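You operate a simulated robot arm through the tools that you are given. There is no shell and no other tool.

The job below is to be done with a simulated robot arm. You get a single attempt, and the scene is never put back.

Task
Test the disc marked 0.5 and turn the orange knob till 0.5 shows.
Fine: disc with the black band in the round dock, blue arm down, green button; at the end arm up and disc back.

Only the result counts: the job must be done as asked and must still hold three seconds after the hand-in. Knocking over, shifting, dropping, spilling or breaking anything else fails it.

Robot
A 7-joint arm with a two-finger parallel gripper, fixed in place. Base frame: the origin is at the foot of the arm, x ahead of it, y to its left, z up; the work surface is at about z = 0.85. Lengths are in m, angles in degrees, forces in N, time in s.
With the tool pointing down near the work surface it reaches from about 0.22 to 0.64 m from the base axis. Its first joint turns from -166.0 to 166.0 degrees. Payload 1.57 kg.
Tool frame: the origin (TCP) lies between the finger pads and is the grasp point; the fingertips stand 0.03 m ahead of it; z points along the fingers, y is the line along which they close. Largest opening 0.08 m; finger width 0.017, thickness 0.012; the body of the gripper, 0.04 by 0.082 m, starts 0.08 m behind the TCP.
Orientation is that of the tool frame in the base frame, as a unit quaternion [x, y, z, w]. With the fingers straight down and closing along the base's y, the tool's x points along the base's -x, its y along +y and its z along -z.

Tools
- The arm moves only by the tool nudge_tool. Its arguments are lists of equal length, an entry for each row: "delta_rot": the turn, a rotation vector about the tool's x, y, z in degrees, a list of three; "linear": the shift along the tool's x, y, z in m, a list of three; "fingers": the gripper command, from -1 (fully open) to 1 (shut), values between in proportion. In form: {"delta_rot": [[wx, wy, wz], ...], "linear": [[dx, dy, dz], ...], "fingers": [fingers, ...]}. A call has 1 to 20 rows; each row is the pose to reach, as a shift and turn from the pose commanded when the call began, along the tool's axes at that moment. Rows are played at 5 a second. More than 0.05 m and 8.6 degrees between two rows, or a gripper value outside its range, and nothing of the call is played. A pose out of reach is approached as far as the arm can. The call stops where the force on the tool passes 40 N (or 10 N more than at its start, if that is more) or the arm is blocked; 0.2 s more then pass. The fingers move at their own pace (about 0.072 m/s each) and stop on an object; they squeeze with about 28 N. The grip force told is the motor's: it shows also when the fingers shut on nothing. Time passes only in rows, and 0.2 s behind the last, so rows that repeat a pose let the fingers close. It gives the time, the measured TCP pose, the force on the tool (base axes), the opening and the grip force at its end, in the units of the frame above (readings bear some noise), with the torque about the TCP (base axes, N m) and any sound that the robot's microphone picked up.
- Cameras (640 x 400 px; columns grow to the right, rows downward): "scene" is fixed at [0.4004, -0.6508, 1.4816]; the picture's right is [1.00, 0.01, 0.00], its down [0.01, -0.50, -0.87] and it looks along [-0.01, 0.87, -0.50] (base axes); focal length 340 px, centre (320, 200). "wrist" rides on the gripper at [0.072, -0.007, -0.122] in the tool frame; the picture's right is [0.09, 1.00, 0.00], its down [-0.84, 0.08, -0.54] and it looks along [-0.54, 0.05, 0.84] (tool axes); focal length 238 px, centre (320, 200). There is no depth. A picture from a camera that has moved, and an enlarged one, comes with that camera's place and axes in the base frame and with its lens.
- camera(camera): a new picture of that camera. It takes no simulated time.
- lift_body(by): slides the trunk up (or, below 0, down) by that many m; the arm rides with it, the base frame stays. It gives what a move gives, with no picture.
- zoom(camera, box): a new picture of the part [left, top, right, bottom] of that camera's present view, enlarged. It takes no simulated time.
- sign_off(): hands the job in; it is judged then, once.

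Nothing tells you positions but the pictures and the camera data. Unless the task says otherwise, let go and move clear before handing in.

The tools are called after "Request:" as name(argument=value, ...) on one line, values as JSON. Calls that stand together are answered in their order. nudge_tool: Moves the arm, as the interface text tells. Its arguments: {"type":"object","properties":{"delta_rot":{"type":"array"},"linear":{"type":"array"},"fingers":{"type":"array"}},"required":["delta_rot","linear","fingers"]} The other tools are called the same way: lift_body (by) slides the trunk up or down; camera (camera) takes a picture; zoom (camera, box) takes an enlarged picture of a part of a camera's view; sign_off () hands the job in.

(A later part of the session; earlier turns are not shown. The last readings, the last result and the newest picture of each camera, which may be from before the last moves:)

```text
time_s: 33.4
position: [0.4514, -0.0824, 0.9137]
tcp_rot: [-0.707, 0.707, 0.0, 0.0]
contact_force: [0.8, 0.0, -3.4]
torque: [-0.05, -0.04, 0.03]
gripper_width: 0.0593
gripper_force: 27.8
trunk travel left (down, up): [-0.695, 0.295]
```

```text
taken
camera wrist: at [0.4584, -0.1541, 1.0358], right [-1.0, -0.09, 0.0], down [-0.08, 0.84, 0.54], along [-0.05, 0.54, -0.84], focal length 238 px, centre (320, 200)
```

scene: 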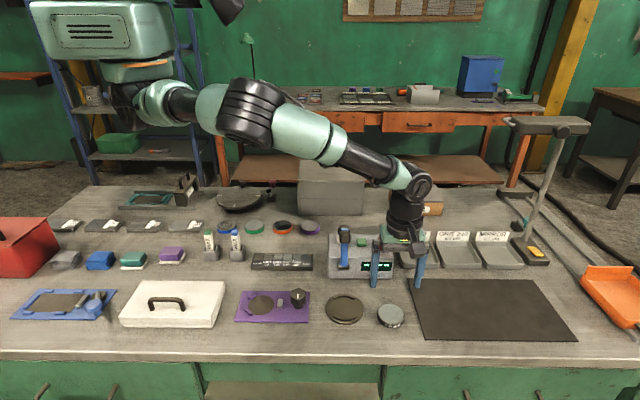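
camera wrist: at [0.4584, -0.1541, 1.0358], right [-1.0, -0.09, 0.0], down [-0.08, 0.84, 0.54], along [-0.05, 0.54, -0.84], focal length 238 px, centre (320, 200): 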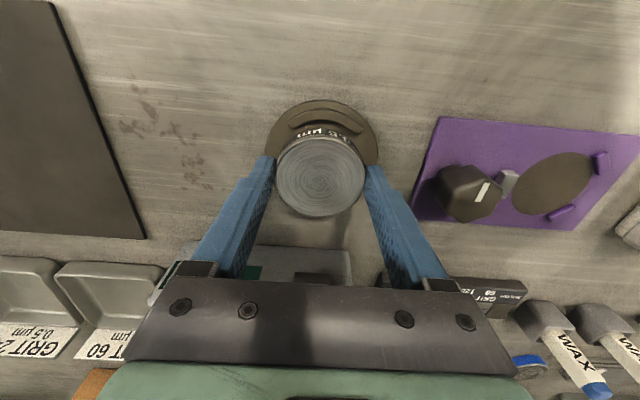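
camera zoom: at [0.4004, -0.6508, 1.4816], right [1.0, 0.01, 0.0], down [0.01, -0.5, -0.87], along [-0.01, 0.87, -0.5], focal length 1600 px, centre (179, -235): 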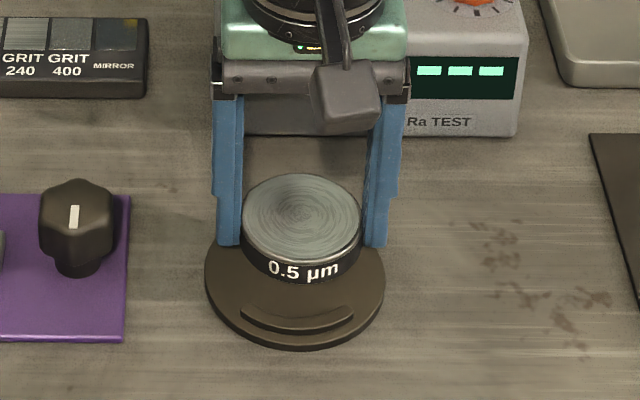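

I'll zoom in on both views to check how well the disc lines up with the dock before lowering it.

Request:
zoom(camera="wrist", box=[256, 90, 384, 190])

Request:
zoom(camera="scene", box=[315, 275, 395, 325])

```text
4.00 times, centred on (320, 140) of wrist
camera zoom: at [0.4584, -0.1541, 1.0358], right [-1.0, -0.09, 0.0], down [-0.08, 0.84, 0.54], along [-0.05, 0.54, -0.84], focal length 953 px, centre (320, 440)
```

zoom: 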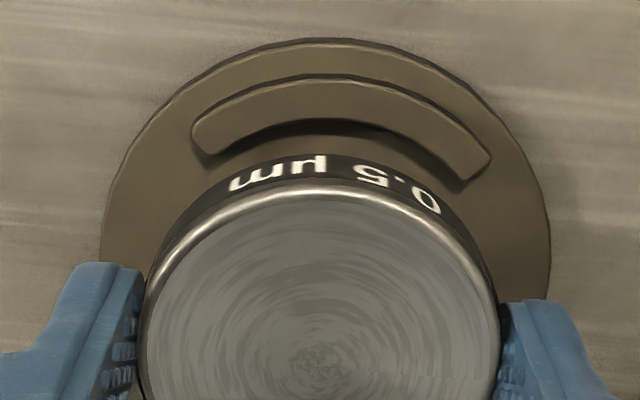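

```text
8.00 times, centred on (355, 300) of scene
camera zoom: at [0.4004, -0.6508, 1.4816], right [1.0, 0.01, 0.0], down [0.01, -0.5, -0.87], along [-0.01, 0.87, -0.5], focal length 2721 px, centre (40, -600)
```

zoom: 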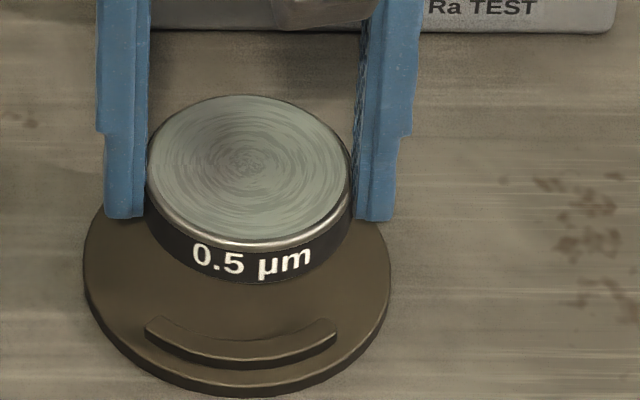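

The disc needs to go about 1.7 mm in -x and 1 mm in +y to be centred. I'll apply that and lower most of the way.

Request:
nudge_tool(delta_rot=[[0, 0, 0], [0, 0, 0], [0, 0, 0], [0, 0, 0], [0, 0, 0], [0, 0, 0]], linear=[[-0.001, 0.0017, 0], [-0.001, 0.0017, 0.005], [-0.001, 0.0017, 0.01], [-0.001, 0.0017, 0.015], [-0.001, 0.0017, 0.02], [-0.001, 0.0017, 0.022]], fingers=[1, 1, 1, 1, 1, 1])

Request:
zoom(camera="scene", box=[315, 275, 395, 325])

Request:
zoom(camera="wrist", box=[256, 90, 384, 190])

```text
time_s: 34.8
position: [0.4511, -0.0805, 0.8917]
tcp_rot: [0.708, -0.707, 0.0, -0.001]
contact_force: [0.3, -0.7, -3.3]
torque: [-0.01, -0.02, 0.02]
gripper_width: 0.0592
gripper_force: 28.4
trunk travel left (down, up): [-0.695, 0.295]
```

```text
8.00 times, centred on (355, 300) of scene
camera zoom: at [0.4004, -0.6508, 1.4816], right [1.0, 0.01, 0.0], down [0.01, -0.5, -0.87], along [-0.01, 0.87, -0.5], focal length 2721 px, centre (40, -600)
```

zoom: 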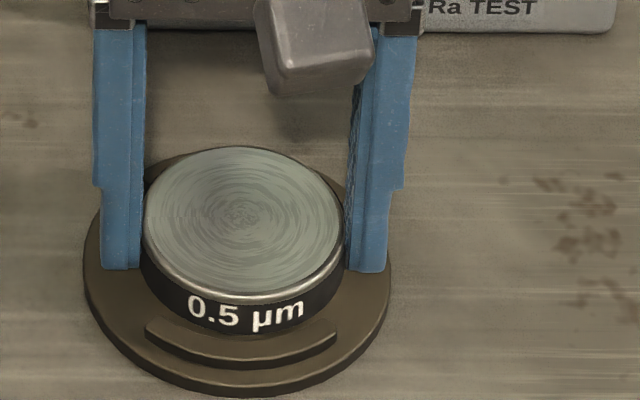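

```text
4.00 times, centred on (320, 140) of wrist
camera zoom: at [0.4576, -0.153, 1.0138], right [-1.0, -0.09, 0.0], down [-0.08, 0.84, 0.54], along [-0.05, 0.54, -0.84], focal length 953 px, centre (320, 440)
```

zoom: 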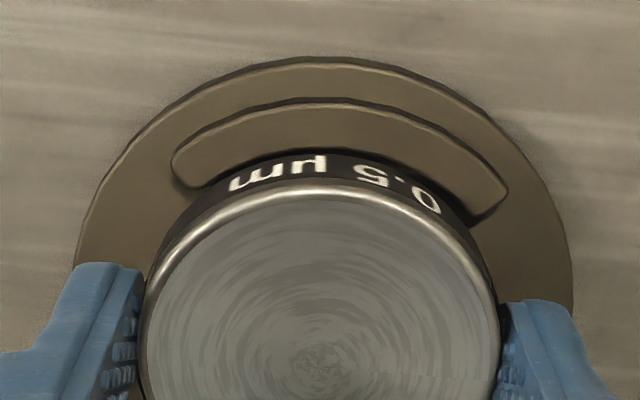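

The disc is centred over the dock now. I'll lower the last few mm in small steps.

Request:
nudge_tool(delta_rot=[[0, 0, 0], [0, 0, 0], [0, 0, 0]], linear=[[0, 0.0005, 0.0015], [0, 0.0005, 0.003], [0, 0.0005, 0.004]], fingers=[1, 1, 1])

Request:
zoom(camera="scene", box=[315, 275, 395, 325])

```text
time_s: 35.6
position: [0.4503, -0.0806, 0.8872]
tcp_rot: [0.708, -0.706, 0.0, -0.001]
contact_force: [0.1, 0.5, -3.0]
torque: [-0.02, 0.01, -0.01]
gripper_width: 0.0592
gripper_force: 27.9
trunk travel left (down, up): [-0.695, 0.295]
```

```text
8.00 times, centred on (355, 300) of scene
camera zoom: at [0.4004, -0.6508, 1.4816], right [1.0, 0.01, 0.0], down [0.01, -0.5, -0.87], along [-0.01, 0.87, -0.5], focal length 2721 px, centre (40, -600)
```

zoom: 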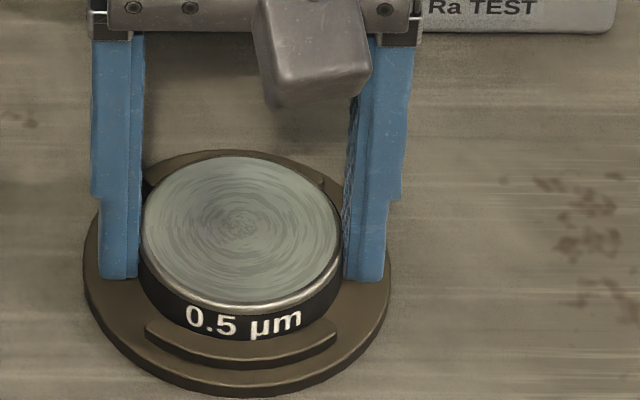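

Still hanging free. I'll lower 2 mm more.

Request:
nudge_tool(delta_rot=[[0, 0, 0], [0, 0, 0]], linear=[[0, 0, 0.001], [0, 0, 0.0015]], fingers=[1, 1])

Request:
zoom(camera="scene", box=[315, 275, 395, 325])

```text
time_s: 36.2
position: [0.4508, -0.081, 0.8872]
tcp_rot: [0.708, -0.706, 0.0, -0.001]
contact_force: [-0.4, 0.3, 5.7]
torque: [0.05, 0.25, 0.06]
gripper_width: 0.0593
gripper_force: 28.2
trunk travel left (down, up): [-0.695, 0.295]
```

```text
8.00 times, centred on (355, 300) of scene
camera zoom: at [0.4004, -0.6508, 1.4816], right [1.0, 0.01, 0.0], down [0.01, -0.5, -0.87], along [-0.01, 0.87, -0.5], focal length 2721 px, centre (40, -600)
```

zoom: 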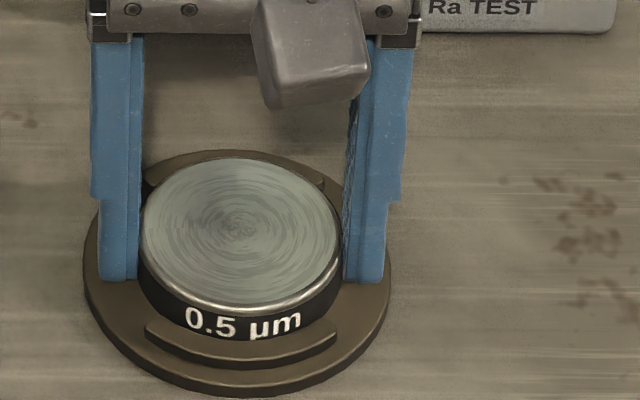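

The disc has touched down on the dock (5.7 N upward). I'll open the fingers and check that it stays put.

Request:
nudge_tool(delta_rot=[[0, 0, 0], [0, 0, 0], [0, 0, 0], [0, 0, 0]], linear=[[0, 0, 0], [0, 0, 0], [0, 0, 0], [0, 0, 0]], fingers=[0.3, -0.3, -1, -1])

Request:
zoom(camera="scene", box=[315, 275, 395, 325])

Request:
zoom(camera="wrist", box=[240, 90, 400, 190])

```text
time_s: 37.2
position: [0.4495, -0.0803, 0.8862]
tcp_rot: [0.708, -0.706, 0.0, -0.001]
contact_force: [0.1, -0.4, 1.0]
torque: [-0.01, -0.01, -0.01]
gripper_width: 0.0801
gripper_force: 0.0
trunk travel left (down, up): [-0.695, 0.295]
```

```text
8.00 times, centred on (355, 300) of scene
camera zoom: at [0.4004, -0.6508, 1.4816], right [1.0, 0.01, 0.0], down [0.01, -0.5, -0.87], along [-0.01, 0.87, -0.5], focal length 2721 px, centre (40, -600)
```

zoom: 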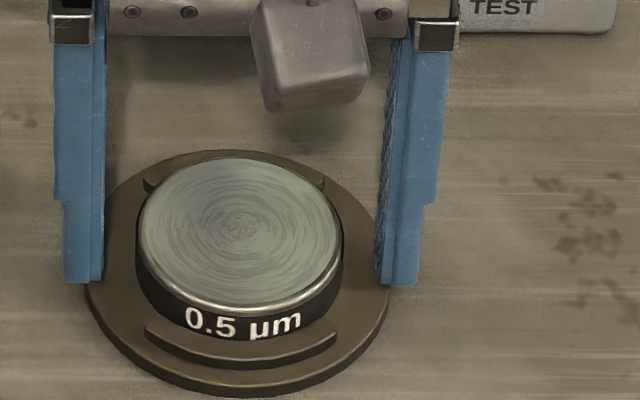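

```text
4.00 times, centred on (320, 140) of wrist
camera zoom: at [0.457, -0.1529, 1.0081], right [-1.0, -0.09, 0.0], down [-0.08, 0.84, 0.54], along [-0.05, 0.54, -0.84], focal length 953 px, centre (320, 440)
```

zoom: 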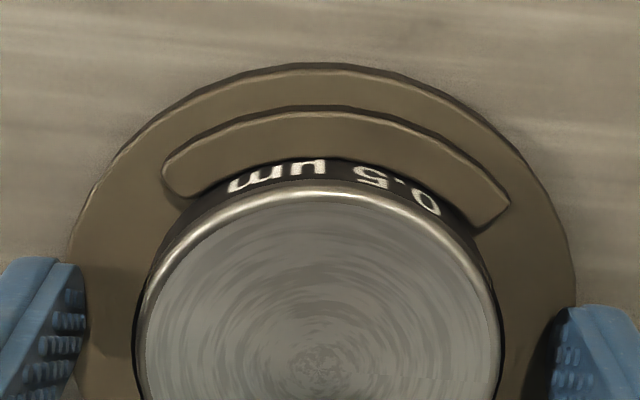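

The disc is sitting in the dock. I'll raise the gripper clear and move +y to study the blue arm and its round handle.

Request:
nudge_tool(delta_rot=[[0, 0, 0], [0, 0, 0], [0, 0, 0], [0, 0, 0], [0, 0, 0], [0, 0, 0], [0, 0, 0], [0, 0, 0]], linear=[[0, 0, -0.01], [0, 0, -0.03], [0, 0, -0.06], [0, 0, -0.09], [0, 0, -0.12], [0, 0, -0.15], [0, 0, -0.18], [0, 0, -0.2]], fingers=[-1, -1, -1, -1, -1, -1, -1, -1])

Request:
camera(camera="wrist")

Request:
camera(camera="scene")

```text
time_s: 38.8
position: [0.4333, 0.0232, 1.0268]
tcp_rot: [0.78, -0.624, -0.053, 0.006]
contact_force: [0.5, 0.1, -0.3]
torque: [0.0, 0.0, -0.03]
gripper_width: 0.0799
gripper_force: 0.1
trunk travel left (down, up): [-0.695, 0.295]
stopped in row 7: the arm was blocked; the commanded pose is now the measured one
```

```text
taken
camera wrist: at [0.4671, -0.0532, 1.142], right [-0.95, -0.31, 0.07], down [-0.21, 0.77, 0.61], along [-0.24, 0.56, -0.79], focal length 238 px, centre (320, 200)
```

wrist: 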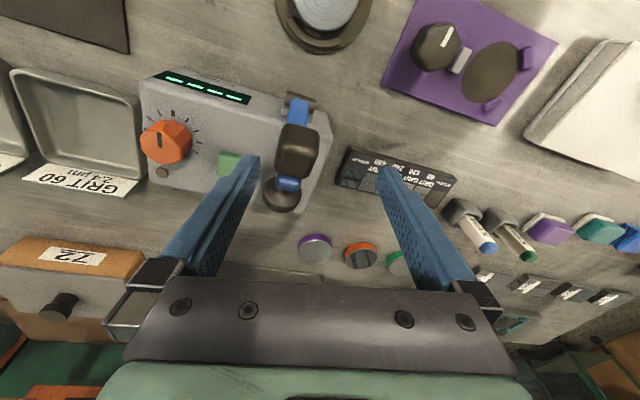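

```text
taken
```

scene: 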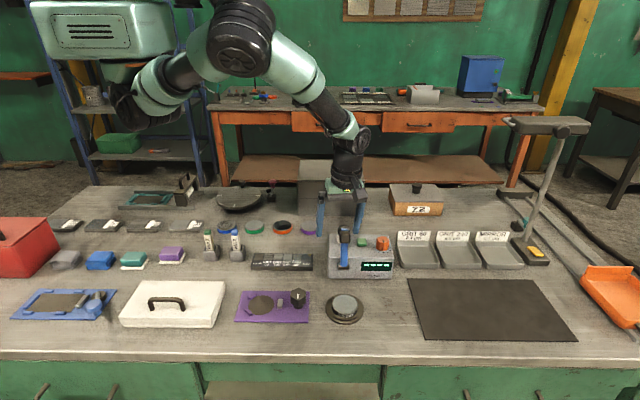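

The arm drifted off the straight path while rising and stopped as blocked, though the tool feels no contact. I'll zoom in on the tester and the arm before doing anything else.

Request:
zoom(camera="scene", box=[290, 170, 410, 285])

Request:
zoom(camera="scene", box=[20, 0, 400, 220])

Request:
zoom(camera="wrist", box=[120, 0, 400, 220])

```text
3.48 times, centred on (350, 228) of scene
camera zoom: at [0.4004, -0.6508, 1.4816], right [1.0, 0.01, 0.0], down [0.01, -0.5, -0.87], along [-0.01, 0.87, -0.5], focal length 1183 px, centre (216, 104)
```

zoom: 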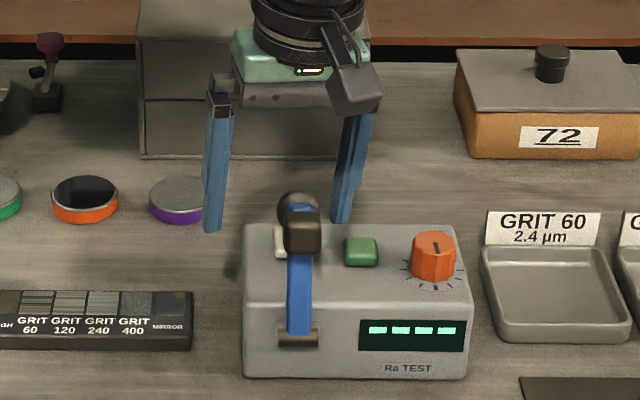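

```text
1.68 times, centred on (210, 110) of scene
camera zoom: at [0.4004, -0.6508, 1.4816], right [1.0, 0.01, 0.0], down [0.01, -0.5, -0.87], along [-0.01, 0.87, -0.5], focal length 573 px, centre (505, 352)
```

zoom: 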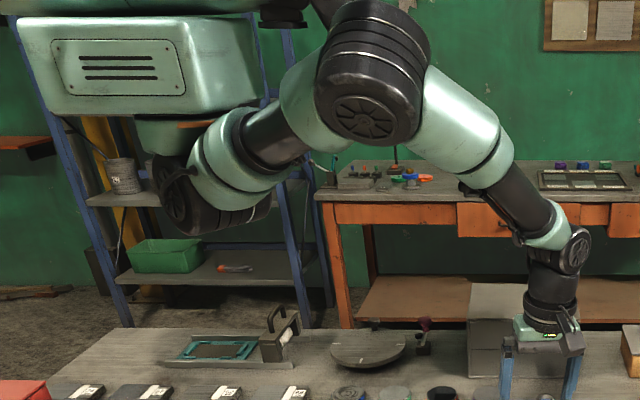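

```text
1.82 times, centred on (260, 110) of wrist
camera zoom: at [0.4671, -0.0532, 1.142], right [-0.95, -0.31, 0.07], down [-0.21, 0.77, 0.61], along [-0.24, 0.56, -0.79], focal length 433 px, centre (429, 364)
```

zoom: 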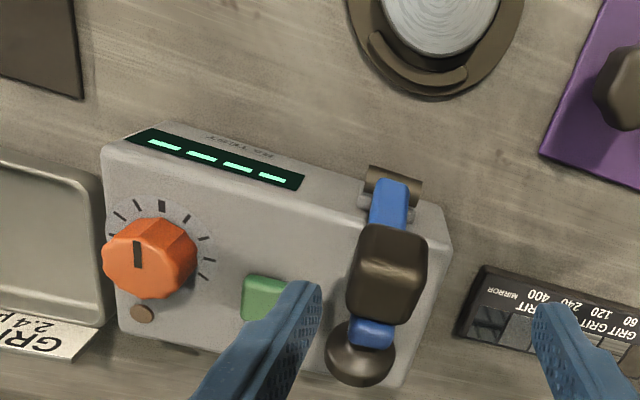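

Nothing was touched or moved; the arm folds badly when it rises this close in. From now on I'll use the trunk for height, starting with a straight trunk lift to get clear.

Request:
lift_body(by=0.14)

```text
time_s: 40.5
position: [0.4342, 0.0225, 1.1675]
tcp_rot: [0.78, -0.623, -0.053, 0.004]
contact_force: [-0.4, 0.0, 0.2]
torque: [-0.03, 0.0, -0.01]
gripper_width: 0.0798
gripper_force: 0.1
trunk travel left (down, up): [-0.835, 0.155]
```

Now I'll straighten the tool and bring it to a more comfortable height relative to the trunk.

Request:
nudge_tool(delta_rot=[[1.16, 1.0, 3.19], [2.31, 2.0, 6.38], [3.47, 3.0, 9.56], [4.63, 3.99, 12.75], [4.63, 3.99, 12.75]], linear=[[0.0124, -0.003, 0.0133], [0.0249, -0.006, 0.0265], [0.0373, -0.009, 0.0398], [0.0497, -0.012, 0.053], [0.0497, -0.012, 0.053]], fingers=[-1, -1, -1, -1, -1])

Request:
camera(camera="wrist")

Request:
camera(camera="scene")

```text
time_s: 41.7
position: [0.4544, -0.0216, 1.1122]
tcp_rot: [-0.707, 0.707, -0.005, 0.0]
contact_force: [-0.6, -0.2, -0.8]
torque: [0.0, -0.04, 0.0]
gripper_width: 0.0801
gripper_force: 0.1
trunk travel left (down, up): [-0.835, 0.155]
```

```text
taken
camera wrist: at [0.4605, -0.094, 1.2348], right [-1.0, -0.09, -0.01], down [-0.08, 0.84, 0.54], along [-0.04, 0.53, -0.84], focal length 238 px, centre (320, 200)
```

wrist: 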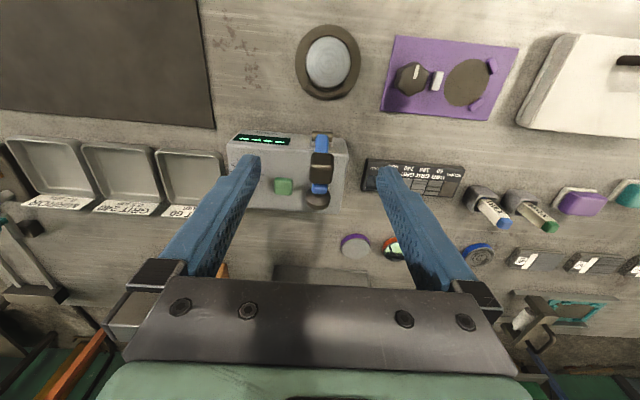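

```text
taken
```

scene: 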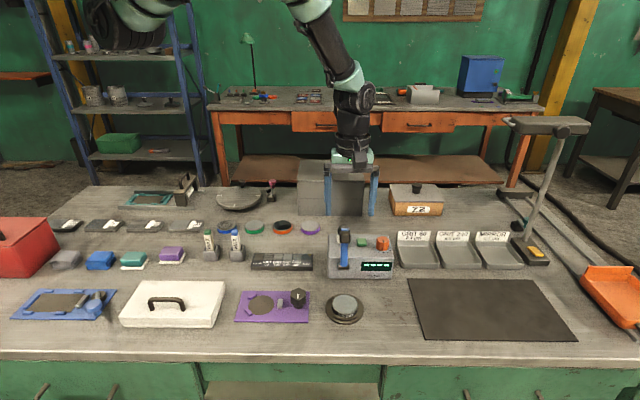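

Request:
zoom(camera="wrist", box=[220, 120, 380, 220])

Request:
zoom(camera="scene", box=[320, 215, 400, 285])

```text
4.00 times, centred on (300, 170) of wrist
camera zoom: at [0.4605, -0.094, 1.2348], right [-1.0, -0.09, -0.01], down [-0.08, 0.84, 0.54], along [-0.04, 0.53, -0.84], focal length 953 px, centre (400, 320)
```

zoom: 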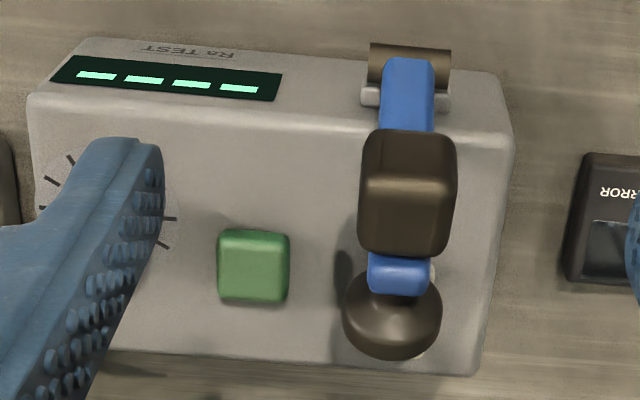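

```text
5.71 times, centred on (360, 250) of scene
camera zoom: at [0.4004, -0.6508, 1.4816], right [1.0, 0.01, 0.0], down [0.01, -0.5, -0.87], along [-0.01, 0.87, -0.5], focal length 1944 px, centre (91, -86)
```

zoom: 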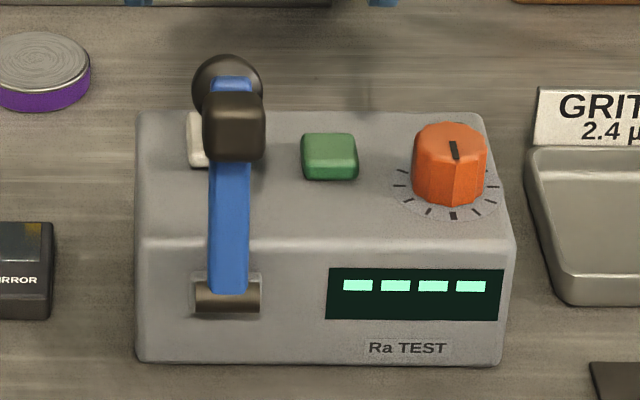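

The handle is a round knob of about 32 mm behind the arm, near (0.452, 0.068, 0.974), and the hinge is at about (0.452, 0.007, 0.906). I'll pinch the knob along x and swing it over. First I'll move above it with the fingers half open, to stay clear of the green button.

Request:
nudge_tool(delta_rot=[[-0.2, -0.2, 0], [-0.4, -0.4, 0], [-0.4, -0.4, 0], [-0.4, -0.4, 0]], linear=[[-0.025, 0.001, 0], [-0.05, 0.002, 0], [-0.075, 0.003, 0], [-0.0896, 0.003, 0]], fingers=[-0.25, -0.25, -0.25, -0.25])

Request:
camera(camera="wrist")

Request:
zoom(camera="scene", box=[300, 150, 420, 285])

```text
time_s: 42.7
position: [0.4515, 0.0673, 1.1102]
tcp_rot: [-0.706, 0.708, 0.001, 0.0]
contact_force: [0.7, -0.9, 0.4]
torque: [0.0, 0.01, 0.03]
gripper_width: 0.0499
gripper_force: 0.1
trunk travel left (down, up): [-0.835, 0.155]
```

```text
taken
camera wrist: at [0.4586, -0.0046, 1.2333], right [-1.0, -0.09, 0.0], down [-0.08, 0.84, 0.54], along [-0.05, 0.54, -0.84], focal length 238 px, centre (320, 200)
```

wrist: 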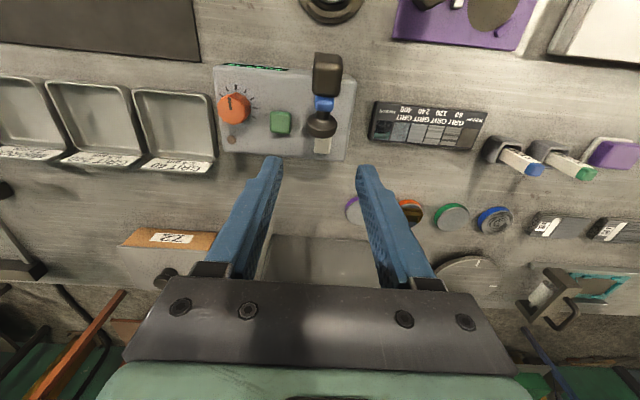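

```text
2.96 times, centred on (360, 218) of scene
camera zoom: at [0.4004, -0.6508, 1.4816], right [1.0, 0.01, 0.0], down [0.01, -0.5, -0.87], along [-0.01, 0.87, -0.5], focal length 1008 px, centre (202, 148)
```

zoom: 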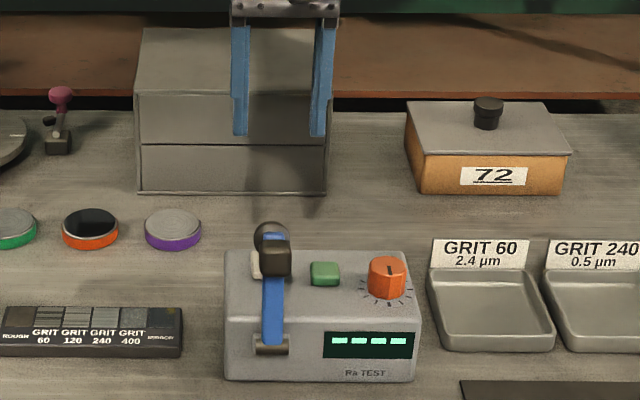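

Request:
zoom(camera="wrist", box=[280, 50, 370, 165])

```text
3.48 times, centred on (325, 108) of wrist
camera zoom: at [0.4586, -0.0046, 1.2333], right [-1.0, -0.09, 0.0], down [-0.08, 0.84, 0.54], along [-0.05, 0.54, -0.84], focal length 829 px, centre (303, 522)
```

zoom: 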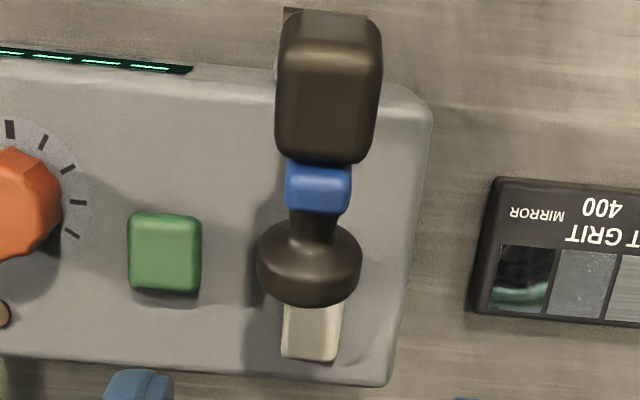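

The knob is clearly visible: centre about (0.4505, 0.066, 0.974), 32 mm wide. I'll lower the trunk 80 mm so the fingers hover just above it.

Request:
lift_body(by=-0.08)

Request:
camera(camera="wrist")

Request:
zoom(camera="scene", box=[300, 180, 420, 285])

```text
time_s: 43.8
position: [0.451, 0.0679, 1.0319]
tcp_rot: [-0.706, 0.708, 0.0, 0.001]
contact_force: [-0.1, 0.1, -0.5]
torque: [0.01, -0.01, 0.0]
gripper_width: 0.0503
gripper_force: 0.1
trunk travel left (down, up): [-0.755, 0.235]
```

```text
taken
camera wrist: at [0.4585, -0.0049, 1.1534], right [-1.0, -0.09, 0.0], down [-0.08, 0.84, 0.54], along [-0.05, 0.54, -0.84], focal length 238 px, centre (320, 200)
```

wrist: 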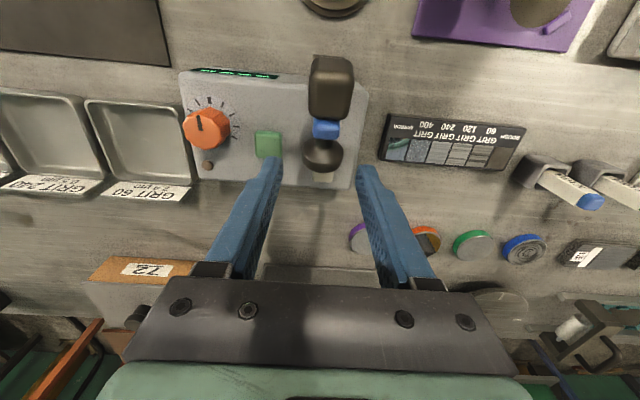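

```text
3.81 times, centred on (360, 232) of scene
camera zoom: at [0.4004, -0.6508, 1.4816], right [1.0, 0.01, 0.0], down [0.01, -0.5, -0.87], along [-0.01, 0.87, -0.5], focal length 1296 px, centre (168, 76)
```

zoom: 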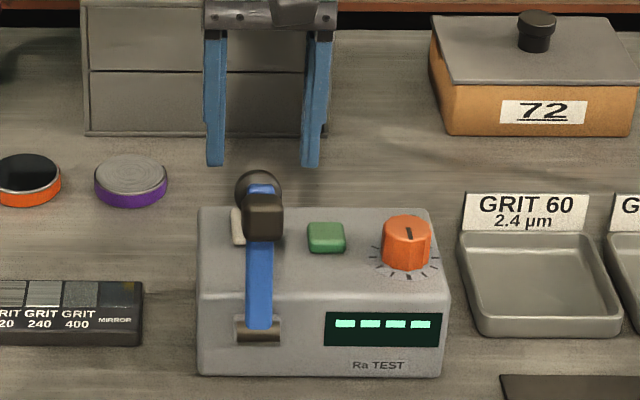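

The fingers are aligned with the knob to within about 1 mm. I'll descend around it.

Request:
nudge_tool(delta_rot=[[0, 0, 0], [0, 0, 0], [0, 0, 0], [0, 0, 0]], linear=[[0.001, 0.0013, 0.01], [0.001, 0.0013, 0.022], [0.001, 0.0013, 0.034], [0.001, 0.0013, 0.046]], fingers=[-0.25, -0.25, -0.25, -0.25])

Request:
camera(camera="wrist")

Request:
zoom(camera="scene", box=[310, 190, 400, 280])

```text
time_s: 44.8
position: [0.4488, 0.0646, 0.9853]
tcp_rot: [-0.706, 0.708, 0.0, -0.001]
contact_force: [-0.2, -0.1, 0.9]
torque: [-0.01, 0.0, -0.03]
gripper_width: 0.0498
gripper_force: 0.1
trunk travel left (down, up): [-0.755, 0.235]
```

```text
taken
camera wrist: at [0.4573, -0.0064, 1.107], right [-1.0, -0.09, 0.0], down [-0.08, 0.84, 0.54], along [-0.05, 0.54, -0.84], focal length 238 px, centre (320, 200)
```

wrist: 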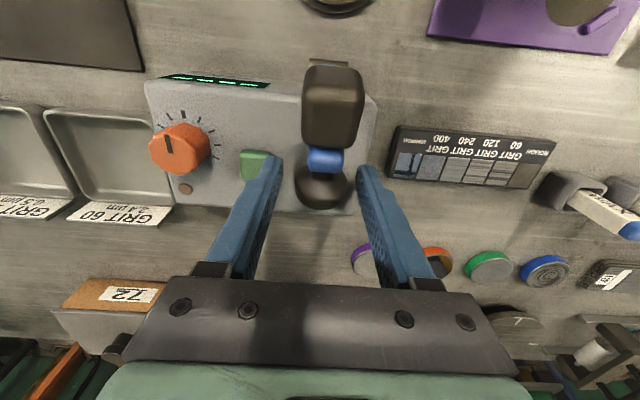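

```text
4.44 times, centred on (355, 235) of scene
camera zoom: at [0.4004, -0.6508, 1.4816], right [1.0, 0.01, 0.0], down [0.01, -0.5, -0.87], along [-0.01, 0.87, -0.5], focal length 1512 px, centre (164, 44)
```

zoom: 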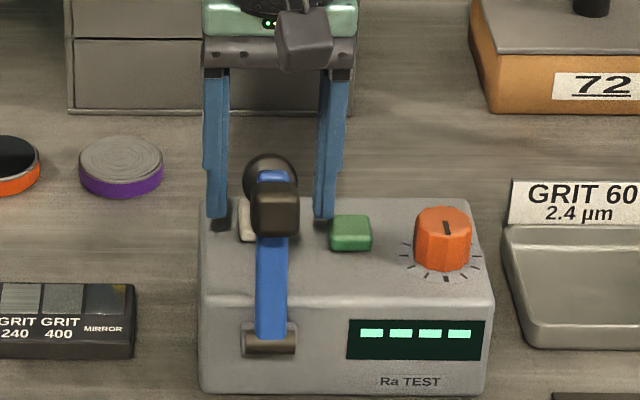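

The fingers straddle the knob. I'll make a small centring shift and close on it.

Request:
nudge_tool(delta_rot=[[0, 0, 0], [0, 0, 0], [0, 0, 0], [0, 0, 0], [0, 0, 0]], linear=[[-0.002, 0.0007, 0], [-0.002, 0.0007, 0], [-0.002, 0.0007, 0], [-0.002, 0.0007, 0], [-0.002, 0.0007, 0]], fingers=[-0.1, 0.3, 1, 1, 1])

Request:
camera(camera="wrist")

Request:
zoom(camera="scene", box=[310, 190, 400, 280])

```text
time_s: 46.0
position: [0.4498, 0.068, 0.9842]
tcp_rot: [-0.707, 0.708, 0.001, -0.001]
contact_force: [1.0, -0.2, -0.1]
torque: [0.03, -0.01, 0.03]
gripper_width: 0.0309
gripper_force: 40.5
trunk travel left (down, up): [-0.755, 0.235]
```

```text
taken
camera wrist: at [0.4568, -0.0042, 1.1069], right [-1.0, -0.09, 0.0], down [-0.08, 0.84, 0.54], along [-0.05, 0.54, -0.84], focal length 238 px, centre (320, 200)
```

wrist: 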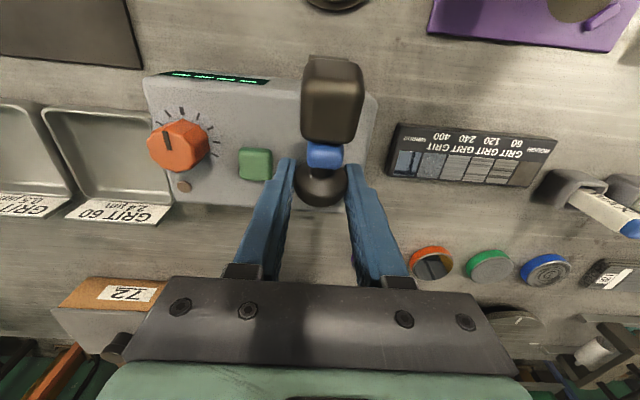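

```text
4.44 times, centred on (355, 235) of scene
camera zoom: at [0.4004, -0.6508, 1.4816], right [1.0, 0.01, 0.0], down [0.01, -0.5, -0.87], along [-0.01, 0.87, -0.5], focal length 1512 px, centre (164, 44)
```

zoom: 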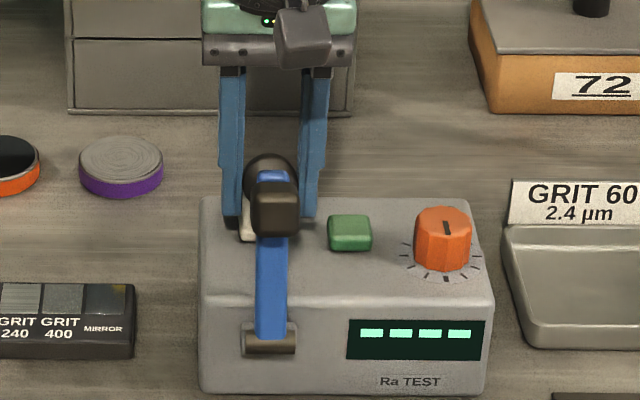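

I've got the knob, with almost no side load. I'll swing the arm forward along its arc in stages, checking the force each time.

Request:
nudge_tool(delta_rot=[[0, 0, 0], [0, 0, 0], [0, 0, 0], [0, 0, 0]], linear=[[0.007, 0, -0.0055], [0.0146, 0, -0.0105], [0.0218, 0, -0.0142], [0.029, 0, -0.0172]], fingers=[1, 1, 1, 1])

Request:
camera(camera="wrist")

Request:
zoom(camera="scene", box=[310, 190, 400, 280])

```text
time_s: 47.0
position: [0.4491, 0.0417, 1.0022]
tcp_rot: [0.707, -0.707, -0.001, -0.001]
contact_force: [-1.4, 11.4, -5.8]
torque: [1.23, -0.03, -0.04]
gripper_width: 0.0312
gripper_force: 39.9
trunk travel left (down, up): [-0.755, 0.235]
```

```text
taken
camera wrist: at [0.4569, -0.0313, 1.1244], right [-1.0, -0.09, 0.0], down [-0.08, 0.84, 0.54], along [-0.05, 0.54, -0.84], focal length 238 px, centre (320, 200)
```

wrist: 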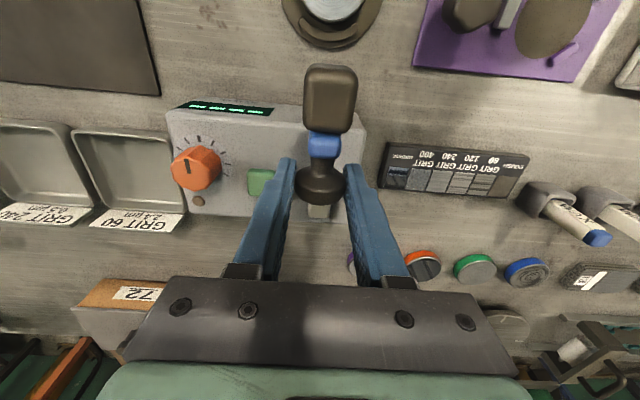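

```text
4.44 times, centred on (355, 235) of scene
camera zoom: at [0.4004, -0.6508, 1.4816], right [1.0, 0.01, 0.0], down [0.01, -0.5, -0.87], along [-0.01, 0.87, -0.5], focal length 1512 px, centre (164, 44)
```

zoom: 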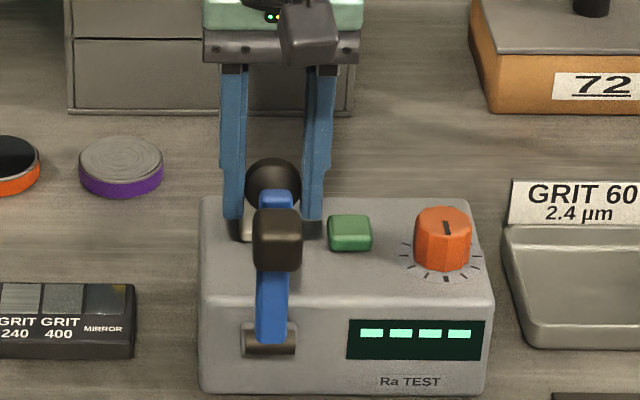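

The arm is swinging with the gripper. The load is mostly the pads resisting rotation of the knob, so I'll go a little further and see whether it slips smoothly.

Request:
nudge_tool(delta_rot=[[0, -2, 0], [0, -4, 0], [0, -6, 0], [0, -8, 0]], linear=[[0.0057, 0, -0.0018], [0.0115, 0, -0.0033], [0.0173, 0, -0.0045], [0.0231, 0, -0.0052]], fingers=[1, 1, 1, 1])

Request:
camera(camera="wrist")

Request:
zoom(camera="scene", box=[310, 190, 400, 280])

```text
time_s: 48.0
position: [0.4499, 0.0177, 1.0088]
tcp_rot: [-0.705, 0.706, 0.049, 0.05]
contact_force: [0.6, 12.0, 1.6]
torque: [1.14, -0.01, -0.02]
gripper_width: 0.0312
gripper_force: 39.8
trunk travel left (down, up): [-0.755, 0.235]
```

```text
taken
camera wrist: at [0.4567, -0.0721, 1.1186], right [-1.0, -0.09, -0.01], down [-0.08, 0.75, 0.65], along [-0.05, 0.65, -0.76], focal length 238 px, centre (320, 200)
```

wrist: 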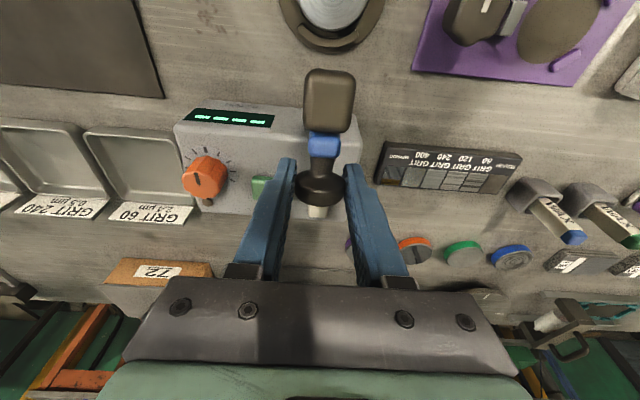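

```text
4.44 times, centred on (355, 235) of scene
camera zoom: at [0.4004, -0.6508, 1.4816], right [1.0, 0.01, 0.0], down [0.01, -0.5, -0.87], along [-0.01, 0.87, -0.5], focal length 1512 px, centre (164, 44)
```

zoom: 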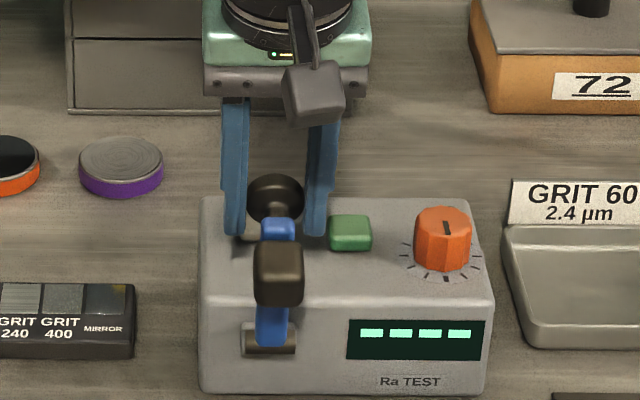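

It is slipping smoothly at a steady torque and following the arc. I'll continue past the top.

Request:
nudge_tool(delta_rot=[[0, -1.5, 0], [0, -3, 0], [0, -4.5, 0], [0, -6, 0], [0, -7, 0], [0, -8, 0], [0, -8, 0], [0, -8, 0]], linear=[[0.0063, 0, -0.001], [0.0125, 0, -0.0018], [0.0188, 0, -0.0021], [0.0251, 0, -0.0021], [0.031, 0, -0.0017], [0.0369, 0, -0.001], [0.0428, 0, 0.0002], [0.0484, 0, 0.0018]], fingers=[1, 1, 1, 1, 1, 1, 1, 1])

Request:
camera(camera="wrist")

Request:
zoom(camera="scene", box=[300, 190, 410, 320])

```text
time_s: 49.8
position: [0.4506, -0.0306, 1.0005]
tcp_rot: [-0.7, 0.701, 0.099, 0.098]
contact_force: [3.0, 8.8, 9.9]
torque: [1.21, -0.04, -0.01]
gripper_width: 0.031
gripper_force: 40.1
trunk travel left (down, up): [-0.755, 0.235]
```

```text
taken
camera wrist: at [0.4565, -0.1335, 1.0971], right [-1.0, -0.09, -0.03], down [-0.08, 0.65, 0.75], along [-0.05, 0.75, -0.66], focal length 238 px, centre (320, 200)
```

wrist: 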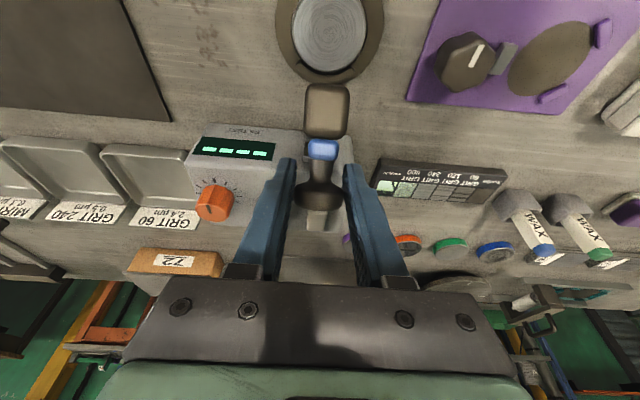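

```text
3.08 times, centred on (355, 255) of scene
camera zoom: at [0.4004, -0.6508, 1.4816], right [1.0, 0.01, 0.0], down [0.01, -0.5, -0.87], along [-0.01, 0.87, -0.5], focal length 1046 px, centre (212, 31)
```

zoom: 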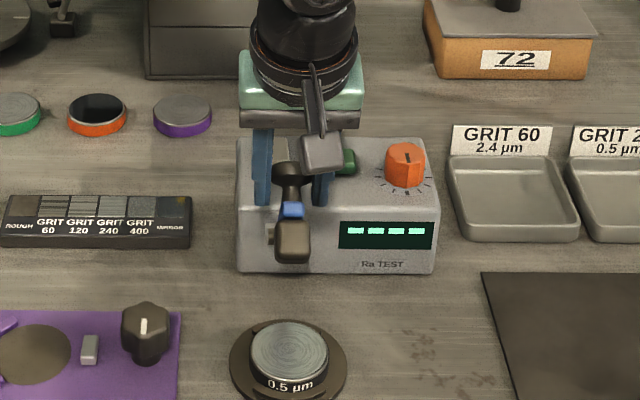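

The arm is past the top and coming down. I'll bring it most of the way.

Request:
nudge_tool(delta_rot=[[0, 0, 0], [0, 0, 0], [0, 0, 0], [0, 0, 0], [0, 0, 0], [0, 0, 0]], linear=[[0.0058, 0, 0.0011], [0.0116, 0, 0.0026], [0.0172, 0, 0.0045], [0.0227, 0, 0.0067], [0.0333, 0, 0.0122], [0.0429, 0, 0.0191]], fingers=[1, 1, 1, 1, 1, 1])

Request:
camera(camera="wrist")

Request:
zoom(camera="scene", box=[300, 210, 410, 330])

```text
time_s: 51.0
position: [0.4499, -0.0528, 0.9871]
tcp_rot: [-0.699, 0.701, 0.099, 0.102]
contact_force: [-9.1, -2.0, 26.3]
torque: [1.42, 0.04, 0.09]
gripper_width: 0.0178
gripper_force: 32.1
trunk travel left (down, up): [-0.755, 0.235]
stopped in row 5: the force on the tool passed its limit at 49 N (the readings are from after the stop); the commanded pose is now the measured one
```

```text
taken
camera wrist: at [0.4561, -0.1573, 1.0842], right [-1.0, -0.09, -0.03], down [-0.08, 0.65, 0.76], along [-0.05, 0.75, -0.65], focal length 238 px, centre (320, 200)
```

wrist: 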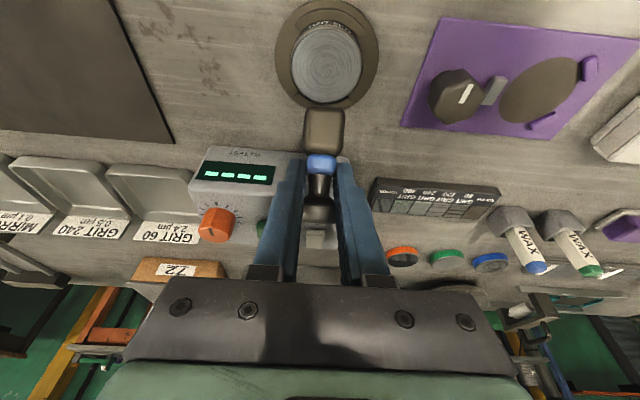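

```text
3.33 times, centred on (355, 270) of scene
camera zoom: at [0.4004, -0.6508, 1.4816], right [1.0, 0.01, 0.0], down [0.01, -0.5, -0.87], along [-0.01, 0.87, -0.5], focal length 1134 px, centre (203, -33)
```

zoom: 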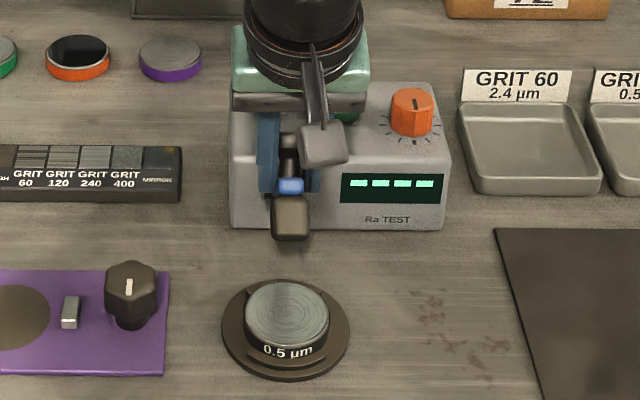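

The pads slid off the knob and now pinch the end of the blue arm, with the knob just behind the fingers. The arm is still about 45° above horizontal. I'll ease the load and open just enough to see whether the arm holds by itself.

Request:
nudge_tool(delta_rot=[[0, 0, 0], [0, 0, 0], [0, 0, 0]], linear=[[0, 0, -0.001], [0, 0, -0.002], [0, 0, -0.002]], fingers=[1, 1, 1])

Request:
zoom(camera="wrist", box=[240, 80, 400, 260])

Request:
zoom(camera="scene", box=[310, 225, 390, 295])

```text
time_s: 51.8
position: [0.4508, -0.053, 0.9868]
tcp_rot: [-0.7, 0.7, 0.1, 0.1]
contact_force: [-7.9, 2.7, 13.2]
torque: [1.14, -0.55, -0.49]
gripper_width: 0.0177
gripper_force: 32.8
trunk travel left (down, up): [-0.755, 0.235]
```

```text
2.22 times, centred on (320, 170) of wrist
camera zoom: at [0.4564, -0.1573, 1.0842], right [-1.0, -0.09, -0.03], down [-0.08, 0.65, 0.76], along [-0.05, 0.75, -0.66], focal length 530 px, centre (320, 267)
```

zoom: 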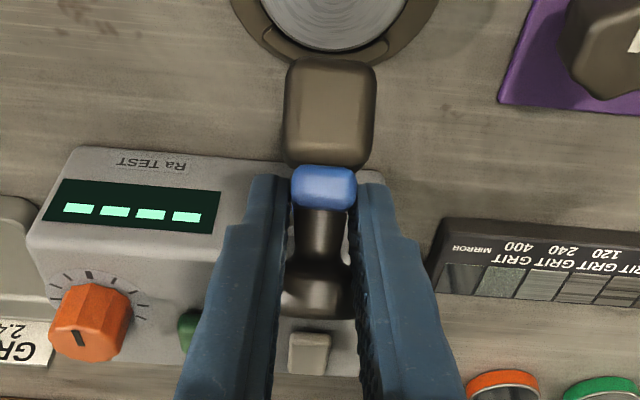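

```text
5.71 times, centred on (350, 260) of scene
camera zoom: at [0.4004, -0.6508, 1.4816], right [1.0, 0.01, 0.0], down [0.01, -0.5, -0.87], along [-0.01, 0.87, -0.5], focal length 1944 px, centre (149, -143)
```

zoom: 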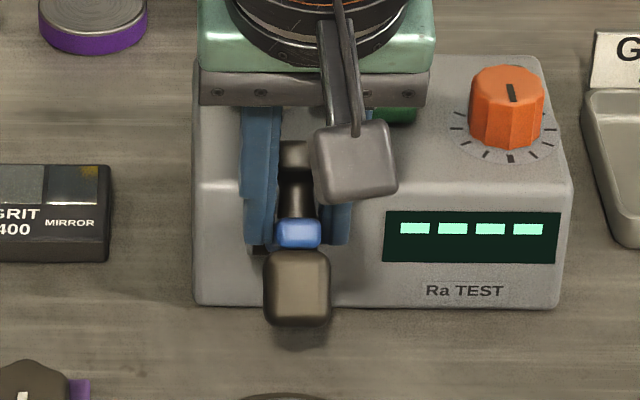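

The pads are on the sides of the blue arm's end. I'll open gently to about 45 mm.

Request:
nudge_tool(delta_rot=[[0, 0, 0], [0, 0, 0], [0, 0, 0]], linear=[[0, 0, 0], [0, 0, 0], [0, 0, 0]], fingers=[0.3, 0.1, -0.15])

Request:
camera(camera="wrist")

Request:
zoom(camera="scene", box=[310, 225, 390, 325])

```text
time_s: 52.6
position: [0.4517, -0.0537, 0.9864]
tcp_rot: [-0.7, 0.701, 0.099, 0.099]
contact_force: [-0.8, 0.2, -0.9]
torque: [0.0, 0.02, 0.0]
gripper_width: 0.0461
gripper_force: 0.1
trunk travel left (down, up): [-0.755, 0.235]
```

```text
taken
camera wrist: at [0.4582, -0.1583, 1.0833], right [-1.0, -0.09, -0.03], down [-0.08, 0.65, 0.75], along [-0.05, 0.75, -0.66], focal length 238 px, centre (320, 200)
```

wrist: 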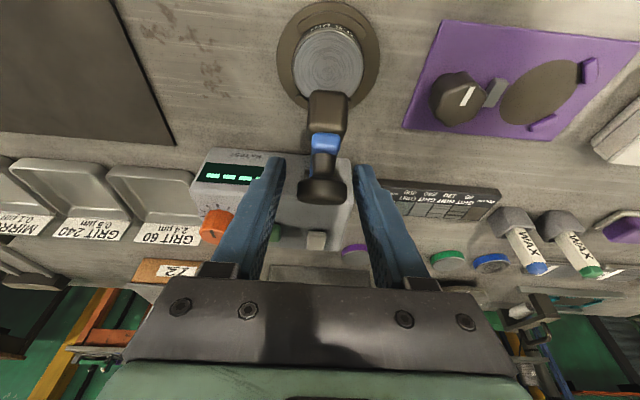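

```text
4.00 times, centred on (350, 275) of scene
camera zoom: at [0.4004, -0.6508, 1.4816], right [1.0, 0.01, 0.0], down [0.01, -0.5, -0.87], along [-0.01, 0.87, -0.5], focal length 1360 px, centre (200, -100)
```

zoom: 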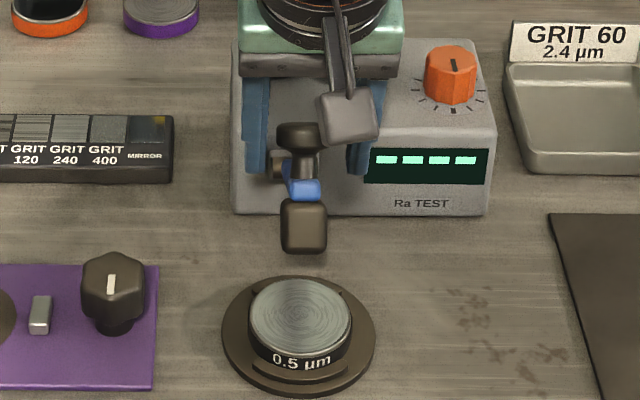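

The arm dropped a little and seems to hold there. I'll wait a moment to see whether it's creeping down.

Request:
nudge_tool(delta_rot=[[0, 0, 0], [0, 0, 0]], linear=[[0, 0, 0], [0, 0, 0]], fingers=[-0.2, -0.25])

Request:
zoom(camera="scene", box=[310, 225, 390, 325])

Request:
zoom(camera="wrist", box=[230, 40, 410, 240])

```text
time_s: 53.2
position: [0.4528, -0.0541, 0.9868]
tcp_rot: [-0.699, 0.701, 0.1, 0.1]
contact_force: [0.2, -0.4, 0.5]
torque: [-0.02, -0.02, -0.03]
gripper_width: 0.0501
gripper_force: 0.0
trunk travel left (down, up): [-0.755, 0.235]
```

```text
4.00 times, centred on (350, 275) of scene
camera zoom: at [0.4004, -0.6508, 1.4816], right [1.0, 0.01, 0.0], down [0.01, -0.5, -0.87], along [-0.01, 0.87, -0.5], focal length 1360 px, centre (200, -100)
```

zoom: 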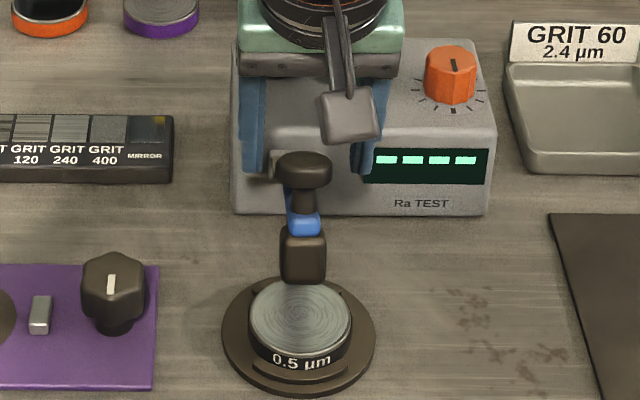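

```text
2.00 times, centred on (320, 140) of wrist
camera zoom: at [0.4583, -0.1581, 1.0835], right [-1.0, -0.09, -0.03], down [-0.08, 0.65, 0.75], along [-0.05, 0.75, -0.66], focal length 477 px, centre (320, 320)
```

zoom: 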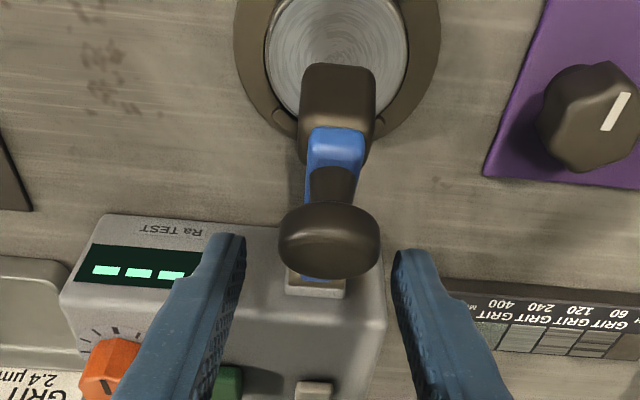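

The arm is sinking slowly and gently by itself. I'll let it settle onto the disc.

Request:
nudge_tool(delta_rot=[[0, 0, 0], [0, 0, 0], [0, 0, 0], [0, 0, 0], [0, 0, 0], [0, 0, 0], [0, 0, 0], [0, 0, 0], [0, 0, 0], [0, 0, 0]], linear=[[0, 0, 0], [0, 0, 0], [0, 0, 0], [0, 0, 0], [0, 0, 0], [0, 0, 0], [0, 0, 0], [0, 0, 0], [0, 0, 0], [0, 0, 0]], fingers=[-0.25, -0.25, -0.25, -0.25, -0.25, -0.25, -0.25, -0.25, -0.25, -0.25])

Request:
zoom(camera="scene", box=[310, 225, 390, 325])

Request:
camera(camera="wrist")

```text
time_s: 55.4
position: [0.451, -0.0547, 0.986]
tcp_rot: [-0.7, 0.7, 0.1, 0.1]
contact_force: [-0.7, 0.1, 0.2]
torque: [-0.02, -0.01, 0.03]
gripper_width: 0.0497
gripper_force: 0.0
trunk travel left (down, up): [-0.755, 0.235]
```

```text
4.00 times, centred on (350, 275) of scene
camera zoom: at [0.4004, -0.6508, 1.4816], right [1.0, 0.01, 0.0], down [0.01, -0.5, -0.87], along [-0.01, 0.87, -0.5], focal length 1360 px, centre (200, -100)
```

zoom: 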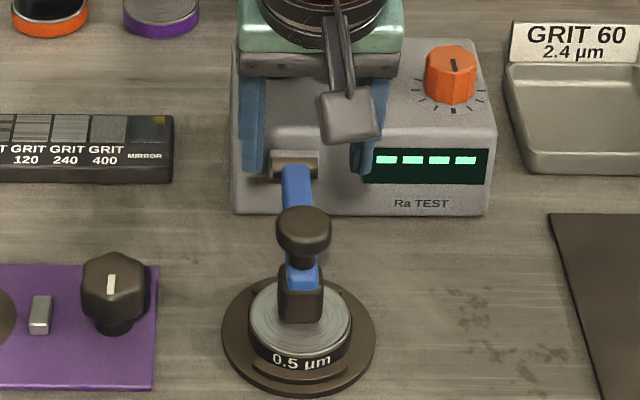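

```text
taken
camera wrist: at [0.4582, -0.1581, 1.0836], right [-1.0, -0.09, -0.03], down [-0.08, 0.65, 0.75], along [-0.05, 0.75, -0.66], focal length 238 px, centre (320, 200)
```

wrist: 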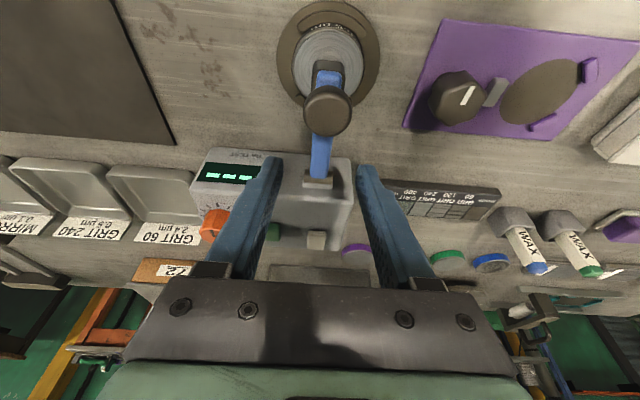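

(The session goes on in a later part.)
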